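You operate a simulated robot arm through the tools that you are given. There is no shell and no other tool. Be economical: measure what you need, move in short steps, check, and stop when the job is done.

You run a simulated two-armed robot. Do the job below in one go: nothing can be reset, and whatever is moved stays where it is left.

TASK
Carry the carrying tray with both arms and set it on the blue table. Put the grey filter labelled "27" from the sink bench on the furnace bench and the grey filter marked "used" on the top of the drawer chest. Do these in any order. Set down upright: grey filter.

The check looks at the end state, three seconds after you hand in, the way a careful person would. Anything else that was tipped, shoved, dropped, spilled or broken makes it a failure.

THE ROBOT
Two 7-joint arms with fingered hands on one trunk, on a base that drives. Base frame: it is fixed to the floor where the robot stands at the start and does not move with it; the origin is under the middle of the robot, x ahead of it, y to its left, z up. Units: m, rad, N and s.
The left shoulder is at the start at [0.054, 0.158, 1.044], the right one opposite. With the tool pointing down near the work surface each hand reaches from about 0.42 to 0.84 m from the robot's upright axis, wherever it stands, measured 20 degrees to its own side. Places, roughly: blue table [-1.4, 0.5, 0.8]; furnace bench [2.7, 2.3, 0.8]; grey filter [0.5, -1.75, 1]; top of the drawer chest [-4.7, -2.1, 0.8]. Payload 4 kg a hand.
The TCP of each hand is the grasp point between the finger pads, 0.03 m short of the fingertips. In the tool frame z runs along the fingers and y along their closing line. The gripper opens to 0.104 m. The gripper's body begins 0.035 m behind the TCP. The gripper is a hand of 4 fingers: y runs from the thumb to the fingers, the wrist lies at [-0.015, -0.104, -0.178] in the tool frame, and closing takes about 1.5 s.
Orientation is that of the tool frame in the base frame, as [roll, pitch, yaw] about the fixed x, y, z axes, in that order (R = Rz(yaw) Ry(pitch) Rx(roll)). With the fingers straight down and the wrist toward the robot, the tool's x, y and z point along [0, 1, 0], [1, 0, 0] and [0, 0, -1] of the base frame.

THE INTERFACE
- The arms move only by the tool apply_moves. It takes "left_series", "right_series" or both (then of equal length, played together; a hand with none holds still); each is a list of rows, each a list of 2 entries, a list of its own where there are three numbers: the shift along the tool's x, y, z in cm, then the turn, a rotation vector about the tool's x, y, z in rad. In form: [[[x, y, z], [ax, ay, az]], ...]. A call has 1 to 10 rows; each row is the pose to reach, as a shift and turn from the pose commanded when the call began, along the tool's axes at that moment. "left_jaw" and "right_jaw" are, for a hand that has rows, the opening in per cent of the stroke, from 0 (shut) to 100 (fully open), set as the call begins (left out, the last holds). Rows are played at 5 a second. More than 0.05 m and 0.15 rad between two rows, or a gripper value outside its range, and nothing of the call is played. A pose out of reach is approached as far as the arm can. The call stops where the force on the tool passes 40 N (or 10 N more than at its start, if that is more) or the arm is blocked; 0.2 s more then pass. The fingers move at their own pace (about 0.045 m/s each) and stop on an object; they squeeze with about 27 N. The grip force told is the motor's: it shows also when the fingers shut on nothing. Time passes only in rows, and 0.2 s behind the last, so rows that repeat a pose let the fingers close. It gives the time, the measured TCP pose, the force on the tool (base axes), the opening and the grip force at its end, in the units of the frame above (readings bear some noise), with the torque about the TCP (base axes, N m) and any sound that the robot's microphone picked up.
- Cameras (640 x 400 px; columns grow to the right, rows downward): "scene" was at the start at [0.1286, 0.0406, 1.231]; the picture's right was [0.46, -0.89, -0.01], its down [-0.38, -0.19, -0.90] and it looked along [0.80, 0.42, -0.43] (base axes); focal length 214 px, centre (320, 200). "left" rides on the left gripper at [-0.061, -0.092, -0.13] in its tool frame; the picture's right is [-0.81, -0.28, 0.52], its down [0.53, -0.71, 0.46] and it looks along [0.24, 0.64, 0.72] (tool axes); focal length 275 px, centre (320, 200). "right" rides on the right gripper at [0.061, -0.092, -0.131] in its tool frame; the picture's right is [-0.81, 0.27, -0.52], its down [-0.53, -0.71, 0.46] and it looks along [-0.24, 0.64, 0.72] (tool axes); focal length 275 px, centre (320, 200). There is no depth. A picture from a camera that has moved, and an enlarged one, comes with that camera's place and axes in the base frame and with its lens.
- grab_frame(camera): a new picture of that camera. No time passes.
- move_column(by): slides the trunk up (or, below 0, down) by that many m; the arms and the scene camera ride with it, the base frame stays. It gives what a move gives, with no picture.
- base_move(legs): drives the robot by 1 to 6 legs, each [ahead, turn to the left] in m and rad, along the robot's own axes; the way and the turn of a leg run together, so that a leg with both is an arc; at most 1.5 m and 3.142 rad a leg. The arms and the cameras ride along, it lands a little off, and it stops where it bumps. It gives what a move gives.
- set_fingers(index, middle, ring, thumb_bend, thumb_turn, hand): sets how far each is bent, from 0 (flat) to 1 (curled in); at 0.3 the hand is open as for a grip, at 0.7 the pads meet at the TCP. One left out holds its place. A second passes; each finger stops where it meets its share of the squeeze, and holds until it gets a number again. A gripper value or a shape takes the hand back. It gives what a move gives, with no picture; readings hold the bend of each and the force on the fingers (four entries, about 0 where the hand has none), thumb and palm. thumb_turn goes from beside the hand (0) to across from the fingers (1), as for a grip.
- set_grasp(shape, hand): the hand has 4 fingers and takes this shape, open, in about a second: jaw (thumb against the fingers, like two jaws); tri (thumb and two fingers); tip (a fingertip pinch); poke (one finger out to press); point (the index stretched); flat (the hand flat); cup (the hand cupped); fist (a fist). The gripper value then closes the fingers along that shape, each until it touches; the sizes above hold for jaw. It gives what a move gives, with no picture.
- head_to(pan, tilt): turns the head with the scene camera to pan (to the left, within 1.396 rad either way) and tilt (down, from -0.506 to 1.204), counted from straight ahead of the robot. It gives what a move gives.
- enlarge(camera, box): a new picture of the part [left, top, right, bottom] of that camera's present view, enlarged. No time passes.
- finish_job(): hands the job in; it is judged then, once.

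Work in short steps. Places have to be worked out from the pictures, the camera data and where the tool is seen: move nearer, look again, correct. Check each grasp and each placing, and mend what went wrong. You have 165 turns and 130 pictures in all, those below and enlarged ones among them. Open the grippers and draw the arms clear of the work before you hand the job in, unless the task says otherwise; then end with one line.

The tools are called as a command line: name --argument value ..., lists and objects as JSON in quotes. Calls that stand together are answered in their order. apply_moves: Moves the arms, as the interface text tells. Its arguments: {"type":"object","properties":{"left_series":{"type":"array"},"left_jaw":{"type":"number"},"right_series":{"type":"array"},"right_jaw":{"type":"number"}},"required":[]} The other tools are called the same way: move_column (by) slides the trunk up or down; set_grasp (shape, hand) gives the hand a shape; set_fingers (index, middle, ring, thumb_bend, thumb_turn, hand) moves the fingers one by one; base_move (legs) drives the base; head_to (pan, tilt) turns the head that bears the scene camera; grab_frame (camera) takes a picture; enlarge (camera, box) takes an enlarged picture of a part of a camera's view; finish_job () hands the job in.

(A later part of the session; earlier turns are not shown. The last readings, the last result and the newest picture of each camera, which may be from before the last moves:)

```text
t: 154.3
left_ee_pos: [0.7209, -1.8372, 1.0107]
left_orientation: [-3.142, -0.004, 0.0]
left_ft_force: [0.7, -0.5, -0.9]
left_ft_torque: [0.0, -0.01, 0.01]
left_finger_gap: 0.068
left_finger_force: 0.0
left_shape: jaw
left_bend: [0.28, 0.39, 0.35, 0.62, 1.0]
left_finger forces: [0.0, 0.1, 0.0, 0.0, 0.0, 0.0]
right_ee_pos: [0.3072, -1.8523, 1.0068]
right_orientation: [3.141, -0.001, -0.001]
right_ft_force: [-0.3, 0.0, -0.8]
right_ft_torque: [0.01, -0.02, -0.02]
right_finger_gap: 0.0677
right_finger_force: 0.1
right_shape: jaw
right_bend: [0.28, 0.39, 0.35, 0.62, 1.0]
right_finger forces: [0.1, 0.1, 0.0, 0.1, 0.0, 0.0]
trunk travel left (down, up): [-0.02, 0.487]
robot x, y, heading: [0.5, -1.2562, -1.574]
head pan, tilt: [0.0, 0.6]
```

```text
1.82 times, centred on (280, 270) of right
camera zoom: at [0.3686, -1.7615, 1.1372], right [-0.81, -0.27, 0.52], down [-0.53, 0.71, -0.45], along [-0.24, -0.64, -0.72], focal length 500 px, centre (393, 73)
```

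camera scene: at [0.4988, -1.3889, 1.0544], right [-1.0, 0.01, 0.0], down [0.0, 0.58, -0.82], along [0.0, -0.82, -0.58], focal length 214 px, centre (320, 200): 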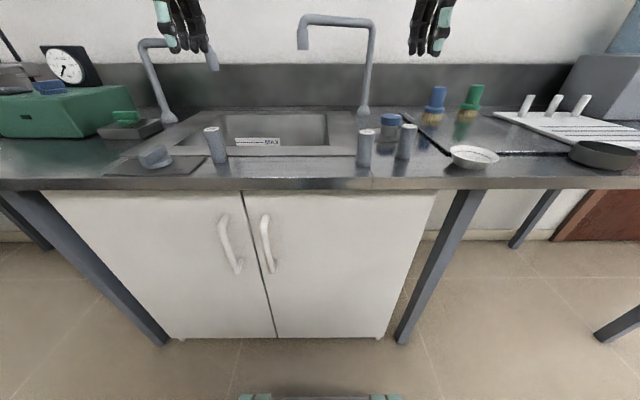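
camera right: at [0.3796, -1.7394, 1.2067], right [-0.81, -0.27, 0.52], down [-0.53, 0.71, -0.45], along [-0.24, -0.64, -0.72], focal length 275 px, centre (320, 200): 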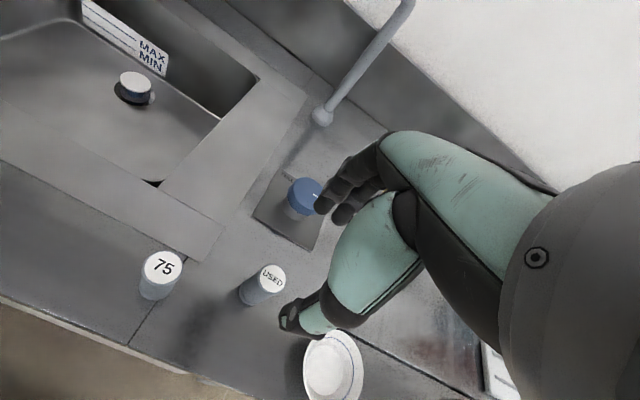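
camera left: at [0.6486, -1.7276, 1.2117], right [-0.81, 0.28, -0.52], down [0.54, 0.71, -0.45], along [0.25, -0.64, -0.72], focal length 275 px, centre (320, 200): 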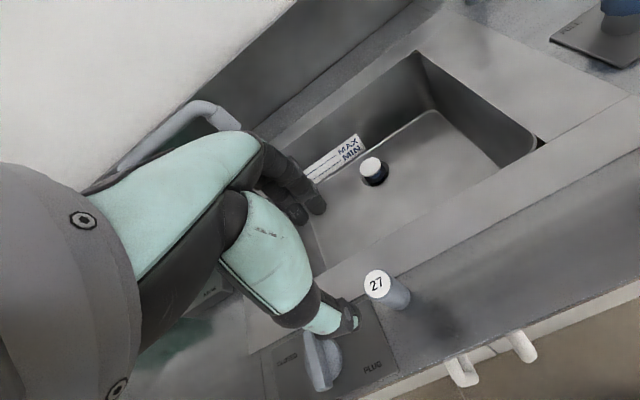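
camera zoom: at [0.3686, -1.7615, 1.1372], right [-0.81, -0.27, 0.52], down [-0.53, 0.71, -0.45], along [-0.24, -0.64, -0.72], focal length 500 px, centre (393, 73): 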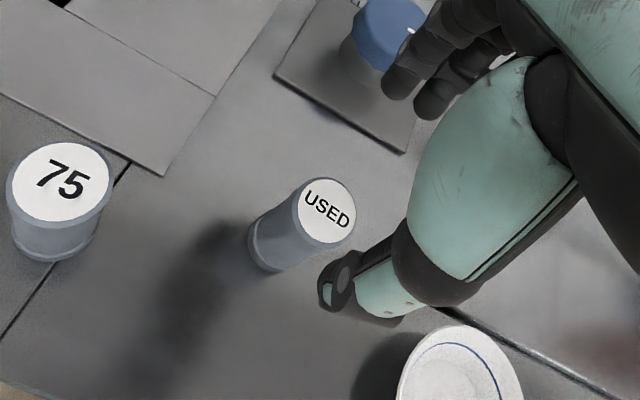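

Both filters lie on the hands' descent lines. I lower the hands 9 cm around the filters.

apply_moves --left_series '[[[0, 0, 2.3], [0, 0, 0]], [[0, 0, 4.6], [0, 0, 0]], [[0, 0, 6.9], [0, 0, 0]], [[0, 0, 9.2], [0, 0, 0]]]' --right_series '[[[0, 0, 2.3], [0, 0, 0]], [[0, 0, 4.5], [0, 0, 0]], [[0, 0, 6.7], [0, 0, 0]], [[0, 0, 8.9], [0, 0, 0]]]'

enlarge --camera "left" --box '[240, 160, 480, 380]'

enlarge --camera "right" --box '[160, 160, 400, 380]'

```text
t: 155.3
left_ee_pos: [0.7207, -1.838, 0.9177]
left_orientation: [-3.141, -0.005, -0.001]
left_ft_force: [0.2, 0.4, 0.3]
left_ft_torque: [0.0, 0.01, 0.02]
left_finger_gap: 0.0681
left_finger_force: 0.1
left_shape: jaw
left_bend: [0.28, 0.39, 0.35, 0.62, 1.0]
left_finger forces: [0.0, 0.0, 0.0, 0.0, 0.0, 0.0]
right_ee_pos: [0.3075, -1.8537, 0.9155]
right_orientation: [-3.139, 0.0, 0.0]
right_ft_force: [-0.2, -0.5, 0.3]
right_ft_torque: [0.0, 0.0, 0.0]
right_finger_gap: 0.0678
right_finger_force: 0.1
right_shape: jaw
right_bend: [0.28, 0.39, 0.35, 0.62, 1.0]
right_finger forces: [0.0, 0.0, 0.0, 0.0, 0.0, 0.0]
trunk travel left (down, up): [-0.02, 0.487]
robot x, y, heading: [0.4993, -1.2528, -1.577]
head pan, tilt: [0.0, 0.6]
```

```text
1.82 times, centred on (360, 270) of left
camera zoom: at [0.659, -1.7455, 1.0498], right [-0.81, 0.28, -0.52], down [0.54, 0.71, -0.45], along [0.25, -0.65, -0.72], focal length 500 px, centre (247, 73)
```

zoom: 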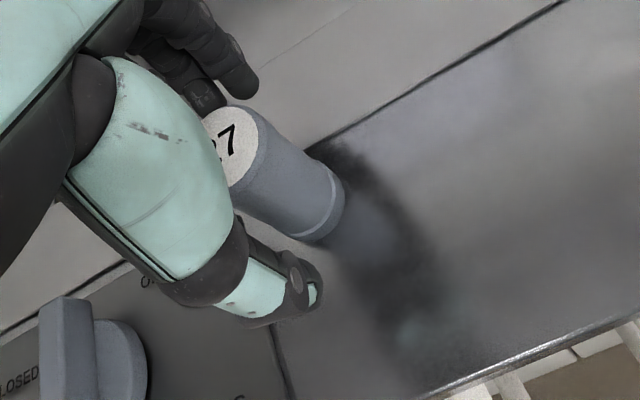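

```text
1.82 times, centred on (280, 270) of right
camera zoom: at [0.3682, -1.762, 1.0469], right [-0.81, -0.28, 0.52], down [-0.53, 0.71, -0.45], along [-0.24, -0.64, -0.72], focal length 500 px, centre (393, 73)
```

zoom: 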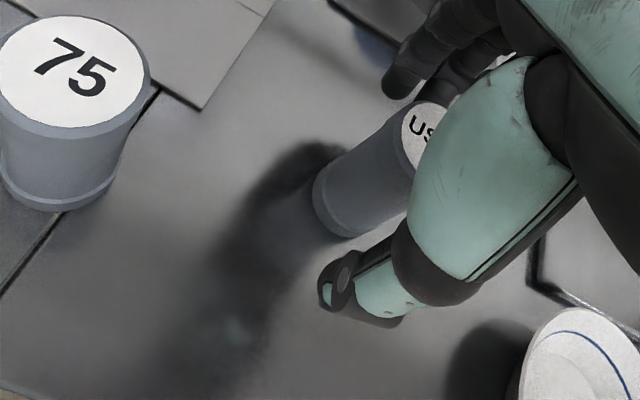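

The tops are level with the TCP and the bench is about 7 cm below it. I lower 2 cm more for a deeper hold, then close both hands.

apply_moves --left_series '[[[0, 0, 1], [0, 0, 0]], [[0, 0, 2], [0, 0, 0]]]' --right_series '[[[0, 0, 1], [0, 0, 0]], [[0, 0, 2], [0, 0, 0]]]'

apply_moves --left_series '[[[0, 0, 0], [0, 0, 0]], [[0, 0, 0], [0, 0, 0]], [[0, 0, 0], [0, 0, 0]], [[0, 0, 0], [0, 0, 0]], [[0, 0, 0], [0, 0, 0]], [[0, 0, 0], [0, 0, 0]], [[0, 0, 0], [0, 0, 0]], [[0, 0, 0], [0, 0, 0]]]' --left_jaw 0 --right_series '[[[0, 0, 0], [0, 0, 0]], [[0, 0, 0], [0, 0, 0]], [[0, 0, 0], [0, 0, 0]], [[0, 0, 0], [0, 0, 0]], [[0, 0, 0], [0, 0, 0]], [[0, 0, 0], [0, 0, 0]], [[0, 0, 0], [0, 0, 0]], [[0, 0, 0], [0, 0, 0]]]' --right_jaw 0

move_column --by 0.04

grab_frame --camera "left"

grab_frame --camera "right"

```text
t: 155.9
left_ee_pos: [0.7212, -1.837, 0.8988]
left_orientation: [3.141, -0.006, -0.002]
left_ft_force: [0.0, 0.3, 0.2]
left_ft_torque: [0.01, -0.01, 0.03]
left_finger_gap: 0.0679
left_finger_force: 0.0
left_shape: jaw
left_bend: [0.28, 0.39, 0.35, 0.62, 1.0]
left_finger forces: [0.1, 0.0, 0.0, 0.1, 0.0, 0.0]
right_ee_pos: [0.3075, -1.8526, 0.8956]
right_orientation: [3.141, 0.001, -0.002]
right_ft_force: [0.1, 0.7, 0.8]
right_ft_torque: [0.02, -0.02, 0.02]
right_finger_gap: 0.0679
right_finger_force: 0.0
right_shape: jaw
right_bend: [0.28, 0.39, 0.35, 0.62, 1.0]
right_finger forces: [0.0, 0.0, 0.1, 0.1, 0.1, 0.0]
trunk travel left (down, up): [-0.02, 0.487]
robot x, y, heading: [0.5017, -1.2574, -1.576]
head pan, tilt: [0.0, 0.6]
```

```text
t: 157.7
left_ee_pos: [0.7209, -1.838, 0.8981]
left_orientation: [3.141, -0.005, -0.002]
left_ft_force: [-0.5, 0.4, 0.1]
left_ft_torque: [0.02, -0.01, -0.01]
left_finger_gap: 0.0269
left_finger_force: 26.9
left_shape: jaw
left_bend: [0.74, 0.56, 0.61, 0.75, 1.0]
left_finger forces: [14.9, 8.0, 0.0, 0.0, 23.0, 0.1]
right_ee_pos: [0.3081, -1.8528, 0.8977]
right_orientation: [-3.139, 0.001, 0.0]
right_ft_force: [0.4, -1.0, -0.6]
right_ft_torque: [0.01, 0.02, 0.0]
right_finger_gap: 0.0262
right_finger_force: 26.9
right_shape: jaw
right_bend: [0.73, 0.54, 0.61, 0.75, 1.0]
right_finger forces: [13.3, 8.9, 0.0, 0.1, 22.1, 0.0]
trunk travel left (down, up): [-0.02, 0.487]
robot x, y, heading: [0.499, -1.2505, -1.579]
head pan, tilt: [0.0, 0.6]
```

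```text
t: 158.5
left_ee_pos: [0.7212, -1.8387, 0.9366]
left_orientation: [-3.14, -0.006, -0.002]
left_ft_force: [-0.3, -0.2, -0.3]
left_ft_torque: [0.01, -0.02, -0.01]
left_finger_gap: 0.0271
left_finger_force: 26.8
left_shape: jaw
left_bend: [0.74, 0.56, 0.61, 0.75, 1.0]
left_finger forces: [15.0, 8.0, 0.0, 0.1, 23.1, 0.0]
right_ee_pos: [0.3074, -1.8524, 0.9355]
right_orientation: [-3.139, 0.002, 0.001]
right_ft_force: [-0.6, 1.0, -1.3]
right_ft_torque: [0.01, -0.02, 0.01]
right_finger_gap: 0.026
right_finger_force: 26.8
right_shape: jaw
right_bend: [0.73, 0.54, 0.61, 0.75, 1.0]
right_finger forces: [13.4, 8.8, 0.1, 0.1, 22.1, 0.1]
trunk travel left (down, up): [-0.06, 0.447]
robot x, y, heading: [0.4999, -1.2574, -1.574]
head pan, tilt: [0.0, 0.6]
```

```text
51 pictures are left
camera left: at [0.6594, -1.7463, 1.0688], right [-0.81, 0.28, -0.52], down [0.54, 0.71, -0.45], along [0.25, -0.64, -0.72], focal length 275 px, centre (320, 200)
```

left: 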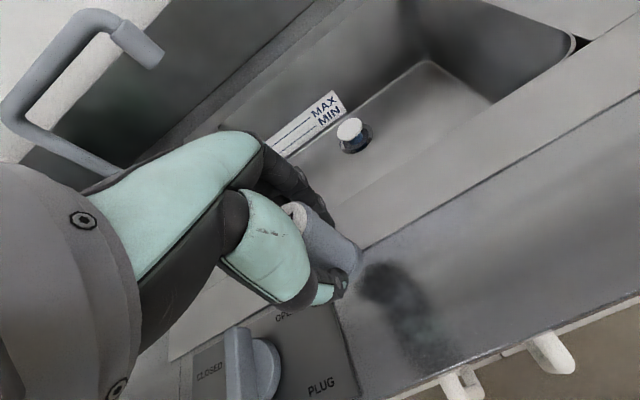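

```text
50 pictures are left
camera right: at [0.3685, -1.7621, 1.0664], right [-0.81, -0.28, 0.52], down [-0.53, 0.71, -0.45], along [-0.24, -0.64, -0.73], focal length 275 px, centre (320, 200)
```

right: 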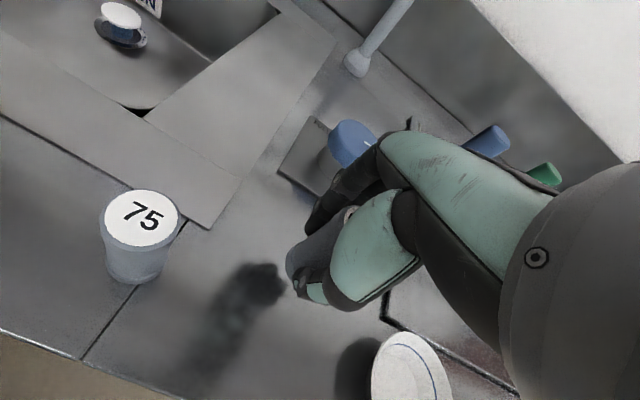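

Both filters are in hand. I raise the trunk, back off a little and turn to face +x, to see the way to the furnace bench.

move_column --by 0.3

base_move --legs '[[-0.12, 0], [0, 0.79], [0, 0.78]]'

head_to --pan 0.4 --tilt 0.35

grab_frame --camera "scene"

```text
t: 161.5
left_ee_pos: [0.7217, -1.8376, 1.2376]
left_orientation: [-3.14, -0.006, -0.002]
left_ft_force: [-0.5, 0.6, -0.3]
left_ft_torque: [0.02, -0.01, -0.02]
left_finger_gap: 0.0272
left_finger_force: 27.1
left_shape: jaw
left_bend: [0.74, 0.56, 0.61, 0.75, 1.0]
left_finger forces: [14.9, 8.0, 0.1, 0.1, 23.1, 0.0]
right_ee_pos: [0.3078, -1.8536, 1.2364]
right_orientation: [-3.139, 0.002, 0.0]
right_ft_force: [-0.2, 0.5, 0.1]
right_ft_torque: [-0.03, -0.01, 0.02]
right_finger_gap: 0.0263
right_finger_force: 26.8
right_shape: jaw
right_bend: [0.73, 0.54, 0.61, 0.75, 1.0]
right_finger forces: [13.3, 8.9, 0.0, 0.1, 22.1, 0.0]
trunk travel left (down, up): [-0.36, 0.147]
robot x, y, heading: [0.4967, -1.257, -1.574]
head pan, tilt: [0.0, 0.6]
```

```text
t: 167.6
left_ee_pos: [1.0827, -0.9089, 1.237]
left_orientation: [3.14, -0.005, 1.573]
left_ft_force: [-0.3, 0.2, -1.7]
left_ft_torque: [0.01, -0.03, 0.01]
left_finger_gap: 0.0273
left_finger_force: 27.0
left_shape: jaw
left_bend: [0.74, 0.56, 0.61, 0.75, 1.0]
left_finger forces: [15.1, 8.2, 0.0, 0.0, 22.9, 0.0]
right_ee_pos: [1.0991, -1.3219, 1.2359]
right_orientation: [-3.139, 0.002, 1.575]
right_ft_force: [0.6, 0.0, -0.7]
right_ft_torque: [-0.02, -0.03, 0.01]
right_finger_gap: 0.0256
right_finger_force: 27.1
right_shape: jaw
right_bend: [0.73, 0.54, 0.61, 0.75, 1.0]
right_finger forces: [12.8, 9.7, 0.1, 0.1, 21.6, 0.1]
trunk travel left (down, up): [-0.36, 0.147]
robot x, y, heading: [0.4984, -1.1508, -0.006]
head pan, tilt: [0.0, 0.6]
```

```text
t: 168.5
left_ee_pos: [1.0652, -0.9088, 1.2456]
left_orientation: [3.128, -0.006, 1.571]
left_ft_force: [0.0, -0.7, -0.8]
left_ft_torque: [0.0, 0.01, 0.0]
left_finger_gap: 0.027
left_finger_force: 27.0
left_shape: jaw
left_bend: [0.74, 0.56, 0.61, 0.75, 1.0]
left_finger forces: [15.5, 8.8, 0.0, 0.0, 24.1, 0.0]
right_ee_pos: [1.0847, -1.3222, 1.2448]
right_orientation: [3.128, 0.001, 1.574]
right_ft_force: [0.0, -0.5, -0.9]
right_ft_torque: [0.02, -0.03, 0.01]
right_finger_gap: 0.0255
right_finger_force: 27.2
right_shape: jaw
right_bend: [0.73, 0.54, 0.61, 0.75, 1.0]
right_finger forces: [13.1, 9.6, 0.1, 0.0, 22.2, 0.1]
trunk travel left (down, up): [-0.36, 0.147]
robot x, y, heading: [0.4994, -1.1478, -0.009]
head pan, tilt: [0.4, 0.351]
```

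```text
49 pictures are left
camera scene: at [0.6334, -1.1132, 1.3472], right [0.39, -0.92, 0.0], down [-0.33, -0.13, -0.93], along [0.86, 0.36, -0.36], focal length 214 px, centre (320, 200)
```

scene: 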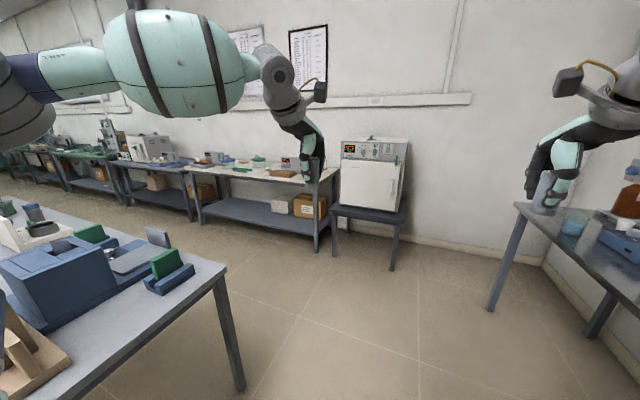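

The furnace bench (white furnace box) is along the far wall around y≈2.3. The aisle between the benches runs x≈1.13…2.4. I drive to x≈1.6, turn to +y and go up the aisle.

base_move --legs '[[1.1, 0], [0, 0.79], [0, 0.79], [1.4, 0]]'

head_to --pan -0.4 --tilt 0.35

grab_frame --camera "scene"

```text
t: 186.2
left_ee_pos: [1.332, 0.8219, 1.245]
left_orientation: [3.129, -0.004, -3.126]
left_ft_force: [0.3, -0.1, -0.8]
left_ft_torque: [0.0, 0.01, -0.01]
left_finger_gap: 0.0268
left_finger_force: 26.4
left_shape: jaw
left_bend: [0.74, 0.56, 0.61, 0.75, 1.0]
left_finger forces: [15.1, 8.6, 0.1, 0.0, 22.7, 0.0]
right_ee_pos: [1.7459, 0.8443, 1.2445]
right_orientation: [3.129, 0.002, -3.126]
right_ft_force: [0.7, 0.1, -1.1]
right_ft_torque: [-0.02, 0.01, -0.03]
right_finger_gap: 0.0253
right_finger_force: 26.9
right_shape: jaw
right_bend: [0.73, 0.54, 0.61, 0.76, 1.0]
right_finger forces: [13.5, 10.0, 0.2, 0.0, 20.9, 0.1]
trunk travel left (down, up): [-0.36, 0.147]
robot x, y, heading: [1.5812, 0.2545, 1.582]
head pan, tilt: [0.4, 0.351]
```

```text
t: 187.3
left_ee_pos: [1.3306, 0.8073, 1.2517]
left_orientation: [3.117, -0.005, -3.125]
left_ft_force: [1.0, -0.2, -1.0]
left_ft_torque: [-0.01, -0.01, -0.03]
left_finger_gap: 0.0267
left_finger_force: 26.9
left_shape: jaw
left_bend: [0.74, 0.56, 0.61, 0.75, 1.0]
left_finger forces: [15.6, 9.0, 0.0, 0.0, 23.8, 0.1]
right_ee_pos: [1.7461, 0.8298, 1.2509]
right_orientation: [3.117, 0.003, -3.125]
right_ft_force: [-0.6, -0.3, -1.3]
right_ft_torque: [-0.05, -0.02, 0.0]
right_finger_gap: 0.0253
right_finger_force: 27.0
right_shape: jaw
right_bend: [0.73, 0.54, 0.61, 0.76, 1.0]
right_finger forces: [13.9, 10.1, 0.3, 0.1, 22.0, 0.0]
trunk travel left (down, up): [-0.36, 0.147]
robot x, y, heading: [1.581, 0.2557, 1.581]
head pan, tilt: [-0.4, 0.351]
```

```text
48 pictures are left
camera scene: at [1.6141, 0.3914, 1.347], right [0.93, -0.38, 0.01], down [-0.13, -0.33, -0.93], along [0.36, 0.86, -0.36], focal length 214 px, centre (320, 200)
```

scene: 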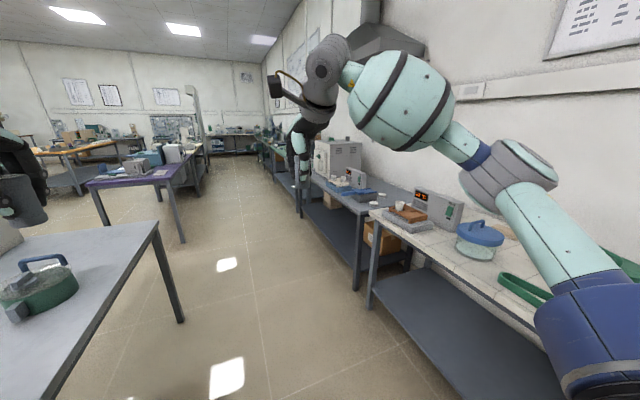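

The furnace bench starts at about (2.33, 1.44) and holds the furnace box, with a hood above. I drive on 1.6 m and turn right to face it.

base_move --legs '[[1.5, 0], [0.15, 0], [0, -0.79], [0, -0.79]]'

head_to --pan 0 --tilt 0.45

grab_frame --camera "scene"

```text
t: 198.3
left_ee_pos: [1.6679, 2.4814, 1.2675]
left_orientation: [3.088, -0.006, 2.516]
left_ft_force: [0.1, -0.4, -1.2]
left_ft_torque: [0.03, 0.03, -0.01]
left_finger_gap: 0.0267
left_finger_force: 26.8
left_shape: jaw
left_bend: [0.74, 0.56, 0.61, 0.76, 1.0]
left_finger forces: [15.6, 9.0, 0.1, 0.0, 23.6, 0.0]
right_ee_pos: [2.0125, 2.2543, 1.2636]
right_orientation: [3.091, 0.007, 2.522]
right_ft_force: [-0.6, -0.5, -0.3]
right_ft_torque: [0.01, -0.02, -0.01]
right_finger_gap: 0.0251
right_finger_force: 27.2
right_shape: jaw
right_bend: [0.73, 0.54, 0.63, 0.76, 1.0]
right_finger forces: [14.1, 10.0, 1.6, 0.1, 23.0, 0.0]
trunk travel left (down, up): [-0.36, 0.147]
robot x, y, heading: [1.553, 1.9233, 0.956]
head pan, tilt: [-0.4, 0.351]
stopped in leg 3: the robot was blocked; the commanded pose is now the measured one
```

```text
t: 199.1
left_ee_pos: [1.6668, 2.4832, 1.2688]
left_orientation: [3.088, -0.004, 2.518]
left_ft_force: [-0.2, 0.8, -0.9]
left_ft_torque: [0.02, -0.02, 0.01]
left_finger_gap: 0.0265
left_finger_force: 26.7
left_shape: jaw
left_bend: [0.74, 0.56, 0.61, 0.76, 1.0]
left_finger forces: [15.6, 9.1, 0.1, 0.1, 23.8, 0.1]
right_ee_pos: [2.0116, 2.2548, 1.265]
right_orientation: [3.09, 0.005, 2.519]
right_ft_force: [-0.5, -0.8, -1.0]
right_ft_torque: [0.02, -0.02, -0.02]
right_finger_gap: 0.0249
right_finger_force: 26.7
right_shape: jaw
right_bend: [0.73, 0.54, 0.63, 0.76, 1.0]
right_finger forces: [14.2, 9.9, 1.6, 0.1, 23.0, 0.0]
trunk travel left (down, up): [-0.36, 0.147]
robot x, y, heading: [1.5538, 1.9231, 0.96]
head pan, tilt: [0.0, 0.45]
```

```text
47 pictures are left
camera scene: at [1.6327, 2.0363, 1.3379], right [0.82, -0.57, 0.0], down [-0.26, -0.37, -0.89], along [0.51, 0.73, -0.45], focal length 214 px, centre (320, 200)
```

scene: 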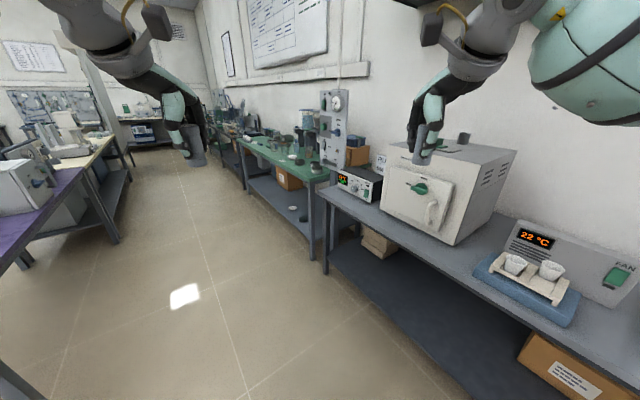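

The turn was blocked by something at heading 0.96. I look to both sides to find the contact.

head_to --pan 1.3 --tilt 0.5

grab_frame --camera "scene"

head_to --pan -1.3 --tilt 0.5

grab_frame --camera "scene"

```text
t: 200.6
left_ee_pos: [1.6667, 2.482, 1.2669]
left_orientation: [3.086, -0.004, 2.516]
left_ft_force: [0.1, 0.4, -1.5]
left_ft_torque: [0.0, 0.0, 0.0]
left_finger_gap: 0.0268
left_finger_force: 26.8
left_shape: jaw
left_bend: [0.74, 0.56, 0.61, 0.76, 1.0]
left_finger forces: [15.7, 9.0, 0.0, 0.1, 23.7, 0.0]
right_ee_pos: [2.0131, 2.2544, 1.264]
right_orientation: [3.092, 0.008, 2.521]
right_ft_force: [-0.1, -0.1, -0.3]
right_ft_torque: [0.01, 0.02, -0.02]
right_finger_gap: 0.0252
right_finger_force: 27.1
right_shape: jaw
right_bend: [0.73, 0.54, 0.63, 0.76, 1.0]
right_finger forces: [14.2, 9.9, 1.5, 0.1, 23.0, 0.1]
trunk travel left (down, up): [-0.36, 0.147]
robot x, y, heading: [1.5563, 1.9229, 0.961]
head pan, tilt: [1.3, 0.499]
```

```text
46 pictures are left
camera scene: at [1.5228, 2.0315, 1.3343], right [0.77, 0.63, -0.01], down [0.3, -0.38, -0.88], along [-0.56, 0.67, -0.48], focal length 214 px, centre (320, 200)
```

scene: 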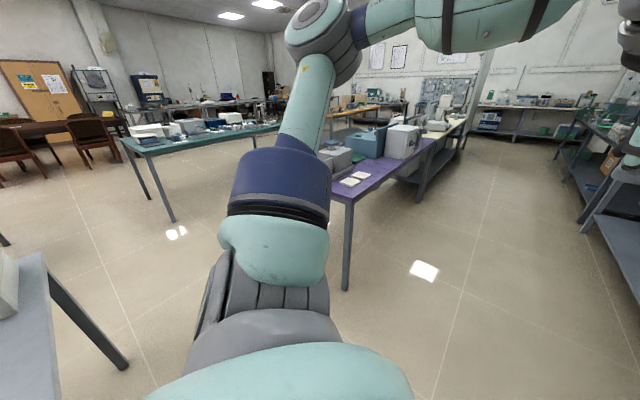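

```text
t: 202.9
left_ee_pos: [1.6667, 2.4825, 1.2678]
left_orientation: [3.086, -0.004, 2.518]
left_ft_force: [-0.5, -0.3, -1.2]
left_ft_torque: [-0.02, 0.0, 0.02]
left_finger_gap: 0.0265
left_finger_force: 27.2
left_shape: jaw
left_bend: [0.74, 0.56, 0.61, 0.76, 1.0]
left_finger forces: [15.7, 9.1, 0.0, 0.0, 23.8, 0.0]
right_ee_pos: [2.0131, 2.2547, 1.2642]
right_orientation: [3.091, 0.006, 2.52]
right_ft_force: [0.6, -1.1, -0.5]
right_ft_torque: [-0.02, 0.0, 0.01]
right_finger_gap: 0.0251
right_finger_force: 27.2
right_shape: jaw
right_bend: [0.73, 0.54, 0.63, 0.76, 1.0]
right_finger forces: [14.1, 9.9, 1.6, 0.0, 23.0, 0.0]
trunk travel left (down, up): [-0.36, 0.147]
robot x, y, heading: [1.557, 1.9231, 0.958]
head pan, tilt: [-1.3, 0.499]
```

```text
45 pictures are left
camera scene: at [1.6662, 1.9308, 1.3343], right [-0.33, -0.94, 0.01], down [-0.46, 0.15, -0.88], along [0.82, -0.3, -0.48], focal length 214 px, centre (320, 200)
```

scene: 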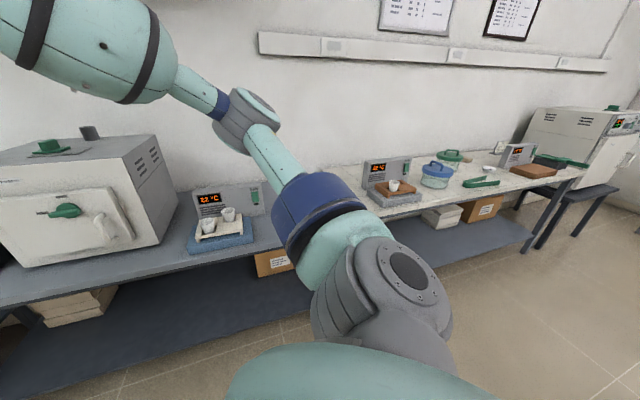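

Probably the base's rear-left corner met the leg of the middle bench. I move ahead 0.2 m, away from it, and finish the turn.

base_move --legs '[[0.2, 0], [0, -0.48], [0, -0.475]]'

head_to --pan 0 --tilt 0.55

grab_frame --camera "scene"

```text
t: 207.8
left_ee_pos: [2.1925, 2.312, 1.2671]
left_orientation: [3.086, -0.006, 1.553]
left_ft_force: [0.1, -0.8, -0.1]
left_ft_torque: [0.01, -0.01, -0.01]
left_finger_gap: 0.0264
left_finger_force: 27.1
left_shape: jaw
left_bend: [0.74, 0.56, 0.61, 0.76, 1.0]
left_finger forces: [15.3, 9.0, 0.0, 0.1, 23.0, 0.0]
right_ee_pos: [2.2024, 1.8983, 1.2648]
right_orientation: [3.091, 0.006, 1.557]
right_ft_force: [0.6, 0.9, -0.9]
right_ft_torque: [0.0, -0.01, -0.02]
right_finger_gap: 0.0253
right_finger_force: 27.4
right_shape: jaw
right_bend: [0.73, 0.54, 0.63, 0.76, 1.0]
right_finger forces: [14.0, 9.8, 1.9, 0.0, 21.8, 0.0]
trunk travel left (down, up): [-0.36, 0.147]
robot x, y, heading: [1.6667, 2.0966, -0.004]
head pan, tilt: [-1.3, 0.499]
```

```text
t: 209.2
left_ee_pos: [2.1777, 2.3135, 1.2741]
left_orientation: [3.076, -0.005, 1.553]
left_ft_force: [-1.3, 0.4, -0.9]
left_ft_torque: [0.02, 0.01, 0.0]
left_finger_gap: 0.0267
left_finger_force: 26.9
left_shape: jaw
left_bend: [0.74, 0.56, 0.61, 0.76, 1.0]
left_finger forces: [15.7, 9.1, 0.0, 0.1, 23.5, 0.0]
right_ee_pos: [2.1866, 1.898, 1.2721]
right_orientation: [3.079, 0.005, 1.556]
right_ft_force: [-0.6, 0.1, -0.7]
right_ft_torque: [0.0, 0.05, 0.03]
right_finger_gap: 0.0247
right_finger_force: 26.5
right_shape: jaw
right_bend: [0.73, 0.54, 0.63, 0.76, 1.0]
right_finger forces: [14.4, 10.0, 2.1, 0.1, 22.6, 0.1]
trunk travel left (down, up): [-0.36, 0.147]
robot x, y, heading: [1.6722, 2.0944, -0.006]
head pan, tilt: [0.0, 0.55]
```

```text
44 pictures are left
camera scene: at [1.8055, 2.0933, 1.3289], right [-0.01, -1.0, 0.0], down [-0.53, 0.0, -0.85], along [0.85, 0.0, -0.53], focal length 214 px, centre (320, 200)
```

scene: 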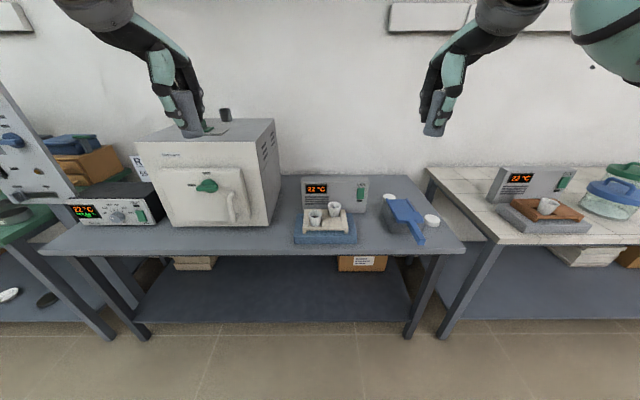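

The bench edge is at x≈2.33. There is a free gap about 0.2 m wide between the furnace's right side (y≈2.395) and the heater block (y≈2.185), so I target (2.42, 2.285). I drive ahead 0.2 m and re-level both hands.

base_move --legs '[[0.2, 0.005]]'

apply_moves --left_series '[[[0, 0, 0], [0.02, 0, 0]], [[0, 0, 0], [0.04, 0, 0]], [[0, 0, 0], [0.065, 0, -0.01]]]' --right_series '[[[0, 0, 0], [0.02, 0, 0]], [[0, 0, 0], [0.04, 0, 0]], [[0, 0, 0], [0.065, 0, 0]]]'

move_column --by -0.2

grab_frame --camera "scene"

grab_frame --camera "left"

```text
t: 210.9
left_ee_pos: [2.3746, 2.3137, 1.2745]
left_orientation: [3.074, -0.005, 1.56]
left_ft_force: [0.8, 0.6, -1.2]
left_ft_torque: [0.0, 0.0, 0.01]
left_finger_gap: 0.0265
left_finger_force: 26.8
left_shape: jaw
left_bend: [0.74, 0.56, 0.61, 0.76, 1.0]
left_finger forces: [15.6, 9.2, 0.0, 0.0, 23.5, 0.0]
right_ee_pos: [2.3864, 1.9006, 1.272]
right_orientation: [3.076, 0.006, 1.561]
right_ft_force: [-0.3, -0.7, 0.0]
right_ft_torque: [0.01, 0.0, 0.05]
right_finger_gap: 0.0251
right_finger_force: 27.0
right_shape: jaw
right_bend: [0.73, 0.54, 0.63, 0.76, 1.0]
right_finger forces: [14.4, 10.0, 2.0, 0.0, 22.5, 0.0]
trunk travel left (down, up): [-0.36, 0.147]
robot x, y, heading: [1.8676, 2.0934, 0.0]
head pan, tilt: [0.0, 0.55]
```

```text
t: 211.7
left_ee_pos: [2.3626, 2.3144, 1.2786]
left_orientation: [3.129, -0.006, 1.569]
left_ft_force: [0.2, 0.4, -0.8]
left_ft_torque: [0.0, -0.01, -0.01]
left_finger_gap: 0.0266
left_finger_force: 26.9
left_shape: jaw
left_bend: [0.74, 0.56, 0.61, 0.76, 1.0]
left_finger forces: [15.7, 9.2, 0.0, 0.0, 23.6, 0.1]
right_ee_pos: [2.3756, 1.9002, 1.2751]
right_orientation: [3.134, 0.008, 1.562]
right_ft_force: [0.1, 0.4, -1.1]
right_ft_torque: [0.01, 0.01, 0.01]
right_finger_gap: 0.0249
right_finger_force: 26.9
right_shape: jaw
right_bend: [0.73, 0.54, 0.63, 0.76, 1.0]
right_finger forces: [14.2, 10.0, 2.1, 0.0, 22.5, 0.0]
trunk travel left (down, up): [-0.36, 0.147]
robot x, y, heading: [1.8708, 2.0968, 0.005]
head pan, tilt: [0.0, 0.55]
```

```text
t: 213.8
left_ee_pos: [2.361, 2.3143, 1.0811]
left_orientation: [3.129, -0.006, 1.569]
left_ft_force: [0.2, -0.1, -0.4]
left_ft_torque: [0.01, -0.01, 0.03]
left_finger_gap: 0.0268
left_finger_force: 26.5
left_shape: jaw
left_bend: [0.74, 0.56, 0.61, 0.76, 1.0]
left_finger forces: [15.6, 9.1, 0.0, 0.0, 23.5, 0.0]
right_ee_pos: [2.3738, 1.9004, 1.0779]
right_orientation: [3.131, 0.006, 1.562]
right_ft_force: [-1.3, 0.1, -0.7]
right_ft_torque: [0.04, -0.01, -0.01]
right_finger_gap: 0.0251
right_finger_force: 27.4
right_shape: jaw
right_bend: [0.73, 0.54, 0.63, 0.76, 1.0]
right_finger forces: [14.3, 10.0, 1.9, 0.1, 22.4, 0.0]
trunk travel left (down, up): [-0.16, 0.347]
robot x, y, heading: [1.8695, 2.0966, 0.003]
head pan, tilt: [0.0, 0.55]
```

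```text
43 pictures are left
camera scene: at [2.0038, 2.0933, 1.1299], right [0.0, -1.0, 0.0], down [-0.53, 0.0, -0.85], along [0.85, 0.0, -0.53], focal length 214 px, centre (320, 200)
```

scene: 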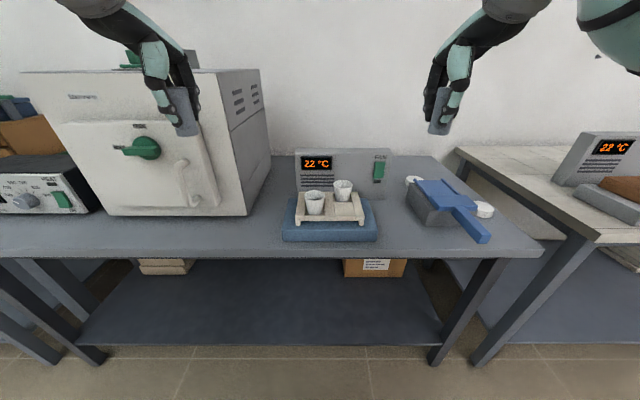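

```text
42 pictures are left
camera left: at [2.2676, 2.2522, 1.211], right [-0.27, -0.81, -0.53], down [-0.71, 0.54, -0.46], along [0.66, 0.25, -0.71], focal length 275 px, centre (320, 200)
```

left: 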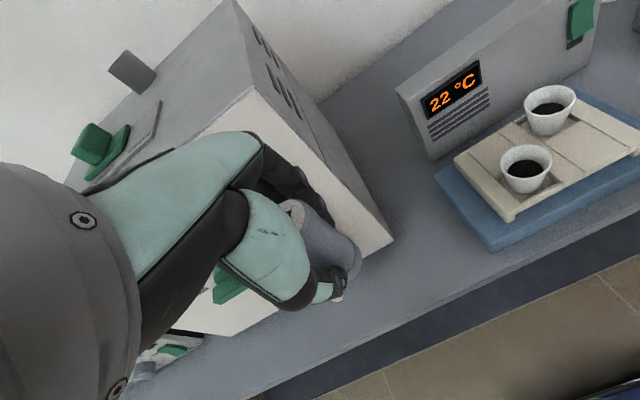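

The closer view shows the furnace corner at about (2.465, 2.295) and the heater corner at (2.37, 2.19). I'll set it down at (2.385, 2.255), in the front strip between them. Moving the left hand sideways, then down with the arm only.

apply_moves --left_series '[[[-2, 0.8, 0], [0, 0, 0]], [[-4, 1.6, 0], [0, 0, 0]], [[-5.9, 2.4, 0], [0, 0, 0]], [[-5.9, 2.4, 4], [0, 0, 0]], [[-5.9, 2.4, 8], [0, 0, 0]], [[-5.9, 2.4, 12], [0, 0, 0]], [[-5.9, 2.4, 16], [0, 0, 0]]]'

grab_frame --camera "left"

grab_frame --camera "scene"

```text
t: 215.4
left_ee_pos: [2.3892, 2.2557, 0.9205]
left_orientation: [3.129, -0.005, 1.57]
left_ft_force: [0.4, 0.2, -0.3]
left_ft_torque: [0.02, 0.02, 0.01]
left_finger_gap: 0.0267
left_finger_force: 26.6
left_shape: jaw
left_bend: [0.74, 0.56, 0.61, 0.76, 1.0]
left_finger forces: [15.6, 8.9, 0.1, 0.1, 23.1, 0.1]
right_ee_pos: [2.3732, 1.9014, 1.0773]
right_orientation: [3.132, 0.007, 1.56]
right_ft_force: [-0.4, -0.9, -1.1]
right_ft_torque: [0.0, 0.02, 0.0]
right_finger_gap: 0.0249
right_finger_force: 27.2
right_shape: jaw
right_bend: [0.73, 0.54, 0.63, 0.76, 1.0]
right_finger forces: [14.3, 10.0, 2.2, 0.0, 22.4, 0.0]
trunk travel left (down, up): [-0.16, 0.347]
robot x, y, heading: [1.8696, 2.0978, 0.004]
head pan, tilt: [0.0, 0.55]
```

```text
41 pictures are left
camera left: at [2.2943, 2.1943, 1.0498], right [-0.27, -0.81, -0.52], down [-0.71, 0.54, -0.46], along [0.65, 0.25, -0.71], focal length 275 px, centre (320, 200)
```

left: 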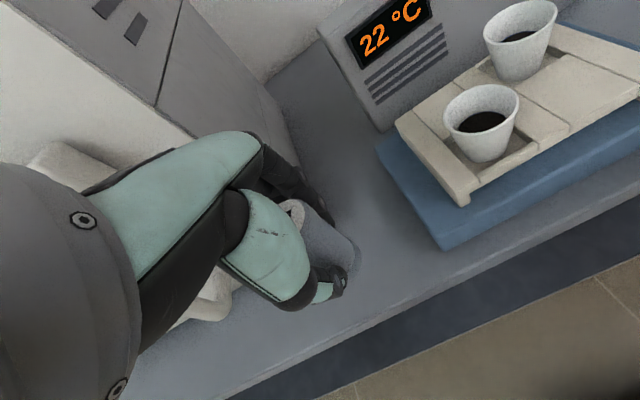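

```text
40 pictures are left
camera scene: at [2.0046, 2.0934, 1.1298], right [0.0, -1.0, 0.0], down [-0.53, 0.0, -0.85], along [0.85, 0.0, -0.53], focal length 214 px, centre (320, 200)
```

scene: 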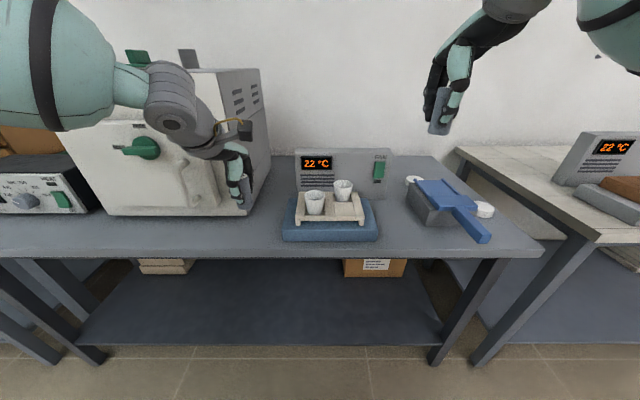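

Clear of both neighbours. I lower further in small increments to find contact.

apply_moves --left_series '[[[0, 0, 1.5], [0.004, 0, 0]], [[0, 0, 3], [0.008, 0, 0]], [[0, 0, 4.5], [0.012, 0, 0]]]'

enlarge --camera "left" --box '[240, 170, 460, 340]'

enlarge --camera "scene" --box '[180, 130, 320, 260]'

```text
t: 216.2
left_ee_pos: [2.3882, 2.2564, 0.8755]
left_orientation: [3.139, -0.005, 1.567]
left_ft_force: [-0.4, -0.2, -0.7]
left_ft_torque: [0.02, 0.01, 0.01]
left_finger_gap: 0.0267
left_finger_force: 26.9
left_shape: jaw
left_bend: [0.74, 0.56, 0.61, 0.76, 1.0]
left_finger forces: [15.5, 8.9, 0.0, 0.0, 23.1, 0.0]
right_ee_pos: [2.3736, 1.9001, 1.0781]
right_orientation: [3.13, 0.007, 1.561]
right_ft_force: [1.0, 0.0, -0.4]
right_ft_torque: [0.02, 0.02, -0.01]
right_finger_gap: 0.025
right_finger_force: 27.3
right_shape: jaw
right_bend: [0.73, 0.54, 0.63, 0.76, 1.0]
right_finger forces: [14.3, 10.1, 2.1, 0.0, 22.4, 0.0]
trunk travel left (down, up): [-0.16, 0.347]
robot x, y, heading: [1.8662, 2.0929, 0.0]
head pan, tilt: [0.0, 0.55]
```

```text
2.35 times, centred on (350, 255) of left
camera zoom: at [2.2965, 2.1946, 1.0067], right [-0.28, -0.81, -0.52], down [-0.71, 0.54, -0.45], along [0.65, 0.25, -0.72], focal length 648 px, centre (249, 71)
```

zoom: 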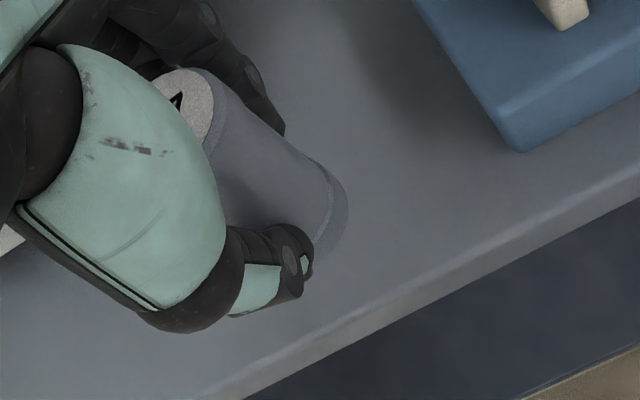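

```text
3.08 times, centred on (250, 195) of scene
camera zoom: at [2.0042, 2.0935, 1.1298], right [0.0, -1.0, 0.0], down [-0.53, 0.0, -0.85], along [0.85, 0.0, -0.53], focal length 660 px, centre (535, 215)
```

zoom: 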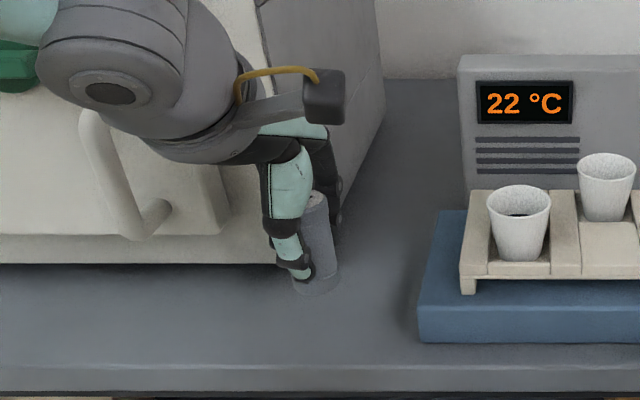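

Nearly down. 1 cm more in 3–4 mm rows.

apply_moves --left_series '[[[0, 0, 0.3], [0, 0, 0]], [[0, 0, 0.6], [0, 0, 0]], [[0, 0, 1.0], [0, 0, 0]]]'

```text
t: 217.0
left_ee_pos: [2.3883, 2.2557, 0.865]
left_orientation: [3.141, -0.006, 1.569]
left_ft_force: [-0.4, -0.3, 0.0]
left_ft_torque: [-0.01, -0.01, -0.01]
left_finger_gap: 0.0266
left_finger_force: 27.2
left_shape: jaw
left_bend: [0.74, 0.56, 0.61, 0.76, 1.0]
left_finger forces: [15.5, 8.9, 0.1, 0.0, 23.1, 0.0]
right_ee_pos: [2.3743, 1.8999, 1.0787]
right_orientation: [3.131, 0.005, 1.561]
right_ft_force: [-0.6, -0.3, -0.4]
right_ft_torque: [-0.03, 0.0, 0.01]
right_finger_gap: 0.0249
right_finger_force: 27.8
right_shape: jaw
right_bend: [0.73, 0.54, 0.63, 0.76, 1.0]
right_finger forces: [14.3, 10.0, 2.1, 0.1, 22.4, 0.0]
trunk travel left (down, up): [-0.16, 0.347]
robot x, y, heading: [1.8706, 2.0931, -0.001]
head pan, tilt: [0.0, 0.55]
```

No contact yet, so another 1 cm.

apply_moves --left_series '[[[0, 0, 0.3], [0, 0, 0]], [[0, 0, 0.6], [0, 0, 0]], [[0, 0, 1.0], [0, 0, 0]]]'

```text
t: 217.8
left_ee_pos: [2.3891, 2.2567, 0.857]
left_orientation: [3.139, -0.004, 1.57]
left_ft_force: [-0.4, 0.8, -0.1]
left_ft_torque: [0.03, -0.04, 0.0]
left_finger_gap: 0.0264
left_finger_force: 26.8
left_shape: jaw
left_bend: [0.74, 0.56, 0.61, 0.76, 1.0]
left_finger forces: [15.5, 8.9, 0.0, 0.1, 23.0, 0.0]
right_ee_pos: [2.3742, 1.899, 1.0776]
right_orientation: [3.131, 0.006, 1.562]
right_ft_force: [0.0, 0.3, -1.0]
right_ft_torque: [-0.01, 0.03, 0.0]
right_finger_gap: 0.025
right_finger_force: 27.1
right_shape: jaw
right_bend: [0.73, 0.54, 0.63, 0.76, 1.0]
right_finger forces: [14.3, 10.0, 2.2, 0.0, 22.4, 0.1]
trunk travel left (down, up): [-0.16, 0.347]
robot x, y, heading: [1.8727, 2.0966, 0.001]
head pan, tilt: [0.0, 0.55]
```

apply_moves --left_series '[[[0, 0, 0.3], [0, 0, 0]], [[0, 0, 0.6], [0, 0, 0]], [[0, 0, 0.8], [0, 0, 0]]]'

enlarge --camera "left" --box '[240, 170, 460, 340]'

```text
t: 218.6
left_ee_pos: [2.3888, 2.2552, 0.8479]
left_orientation: [3.139, -0.004, 1.569]
left_ft_force: [0.2, 0.7, -0.6]
left_ft_torque: [0.03, 0.03, -0.03]
left_finger_gap: 0.0266
left_finger_force: 27.2
left_shape: jaw
left_bend: [0.74, 0.56, 0.61, 0.76, 1.0]
left_finger forces: [15.4, 8.9, 0.0, 0.1, 23.1, 0.0]
right_ee_pos: [2.3746, 1.8993, 1.0774]
right_orientation: [3.132, 0.008, 1.563]
right_ft_force: [0.5, 0.8, -1.2]
right_ft_torque: [0.03, 0.02, -0.03]
right_finger_gap: 0.0249
right_finger_force: 27.0
right_shape: jaw
right_bend: [0.73, 0.54, 0.63, 0.76, 1.0]
right_finger forces: [14.4, 10.0, 2.1, 0.0, 22.4, 0.1]
trunk travel left (down, up): [-0.16, 0.347]
robot x, y, heading: [1.8686, 2.0913, -0.003]
head pan, tilt: [0.0, 0.55]
```

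```text
2.35 times, centred on (350, 255) of left
camera zoom: at [2.296, 2.1945, 0.9792], right [-0.28, -0.81, -0.52], down [-0.71, 0.54, -0.45], along [0.65, 0.25, -0.72], focal length 648 px, centre (249, 71)
```

zoom: 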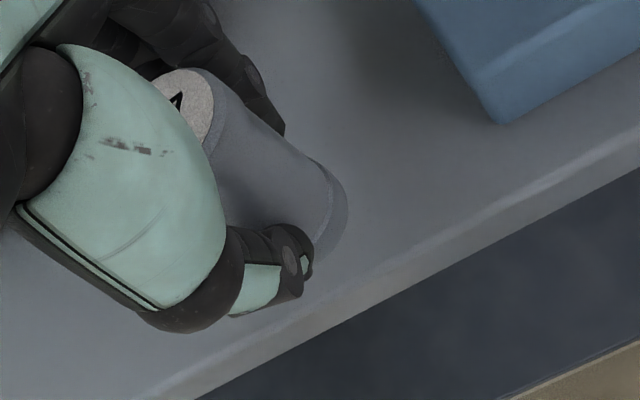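

Still no contact; I continue.

apply_moves --left_series '[[[0, 0, 0.3], [0, 0, 0]], [[0, 0, 0.6], [0, 0, 0]], [[0, 0, 0.9], [0, 0, 0]], [[0, 0, 1.2], [0, 0, 0]]]'

```text
t: 219.6
left_ee_pos: [2.3895, 2.257, 0.8362]
left_orientation: [3.138, -0.006, 1.57]
left_ft_force: [-1.2, 0.2, -0.9]
left_ft_torque: [-0.01, -0.02, 0.01]
left_finger_gap: 0.0266
left_finger_force: 27.4
left_shape: jaw
left_bend: [0.74, 0.56, 0.61, 0.76, 1.0]
left_finger forces: [15.4, 8.9, 0.0, 0.0, 23.1, 0.0]
right_ee_pos: [2.3738, 1.9004, 1.0786]
right_orientation: [3.13, 0.007, 1.565]
right_ft_force: [-0.1, -0.3, -0.9]
right_ft_torque: [0.01, 0.01, 0.02]
right_finger_gap: 0.0249
right_finger_force: 27.2
right_shape: jaw
right_bend: [0.73, 0.54, 0.63, 0.76, 1.0]
right_finger forces: [14.3, 9.9, 2.1, 0.1, 22.4, 0.0]
trunk travel left (down, up): [-0.16, 0.347]
robot x, y, heading: [1.8695, 2.0947, 0.004]
head pan, tilt: [0.0, 0.55]
```

apply_moves --left_series '[[[0, 0, 0.3], [0, 0, 0]], [[0, 0, 0.6], [0, 0, 0]], [[0, 0, 0.9], [0, 0, 0]], [[0, 0, 1.2], [0, 0, 0]]]'

enlarge --camera "scene" --box '[180, 130, 320, 260]'

```text
t: 220.6
left_ee_pos: [2.3889, 2.2552, 0.8243]
left_orientation: [3.14, -0.005, 1.567]
left_ft_force: [-0.2, -0.7, -0.4]
left_ft_torque: [0.02, 0.0, 0.0]
left_finger_gap: 0.0262
left_finger_force: 26.5
left_shape: jaw
left_bend: [0.74, 0.56, 0.61, 0.76, 1.0]
left_finger forces: [15.5, 8.9, 0.1, 0.1, 23.1, 0.1]
right_ee_pos: [2.3738, 1.8994, 1.0775]
right_orientation: [3.131, 0.006, 1.563]
right_ft_force: [-0.4, -0.7, -1.3]
right_ft_torque: [0.01, 0.02, -0.01]
right_finger_gap: 0.0249
right_finger_force: 27.3
right_shape: jaw
right_bend: [0.73, 0.54, 0.63, 0.76, 1.0]
right_finger forces: [14.3, 9.9, 2.2, 0.0, 22.4, 0.0]
trunk travel left (down, up): [-0.16, 0.347]
robot x, y, heading: [1.868, 2.0961, 0.001]
head pan, tilt: [0.0, 0.55]
```

```text
3.08 times, centred on (250, 195) of scene
camera zoom: at [2.004, 2.0933, 1.1299], right [0.0, -1.0, 0.0], down [-0.53, 0.0, -0.85], along [0.85, 0.0, -0.53], focal length 660 px, centre (535, 215)
```

zoom: 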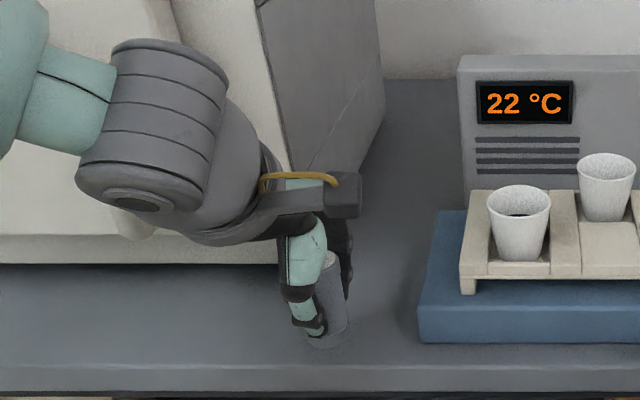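

The base is at about z 0.77 and still free; the bench must be lower than assumed. I continue carefully.

apply_moves --left_series '[[[0, 0, 0.3], [0, 0, 0]], [[0, 0, 0.6], [0, 0, 0]], [[0, 0, 0.9], [0, 0, 0]], [[0, 0, 1.2], [0, 0, 0]]]'

enlarge --camera "left" --box '[240, 170, 460, 340]'

```text
t: 221.6
left_ee_pos: [2.3883, 2.2567, 0.812]
left_orientation: [3.14, -0.005, 1.567]
left_ft_force: [0.2, -0.1, -0.6]
left_ft_torque: [0.02, -0.02, 0.02]
left_finger_gap: 0.0264
left_finger_force: 27.3
left_shape: jaw
left_bend: [0.74, 0.56, 0.61, 0.76, 1.0]
left_finger forces: [15.6, 8.9, 0.1, 0.0, 23.1, 0.0]
right_ee_pos: [2.374, 1.9002, 1.0777]
right_orientation: [3.129, 0.008, 1.562]
right_ft_force: [0.3, -0.1, -0.4]
right_ft_torque: [0.0, 0.03, 0.02]
right_finger_gap: 0.0249
right_finger_force: 26.9
right_shape: jaw
right_bend: [0.73, 0.54, 0.63, 0.76, 1.0]
right_finger forces: [14.3, 9.9, 2.1, 0.1, 22.4, 0.0]
trunk travel left (down, up): [-0.16, 0.347]
robot x, y, heading: [1.8681, 2.0946, 0.001]
head pan, tilt: [0.0, 0.55]
```

```text
2.35 times, centred on (350, 255) of left
camera zoom: at [2.2962, 2.1946, 0.943], right [-0.28, -0.81, -0.52], down [-0.71, 0.54, -0.45], along [0.65, 0.25, -0.72], focal length 648 px, centre (249, 71)
```

zoom: 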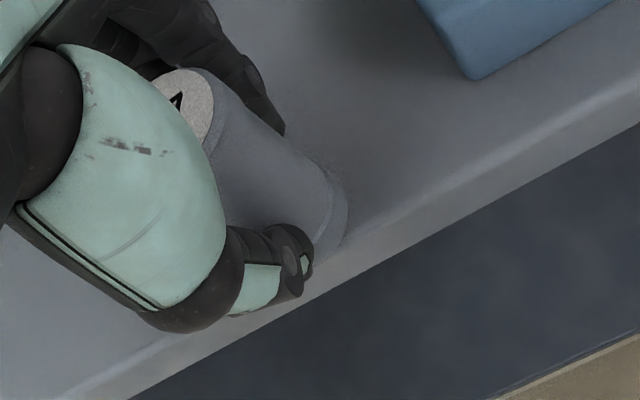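

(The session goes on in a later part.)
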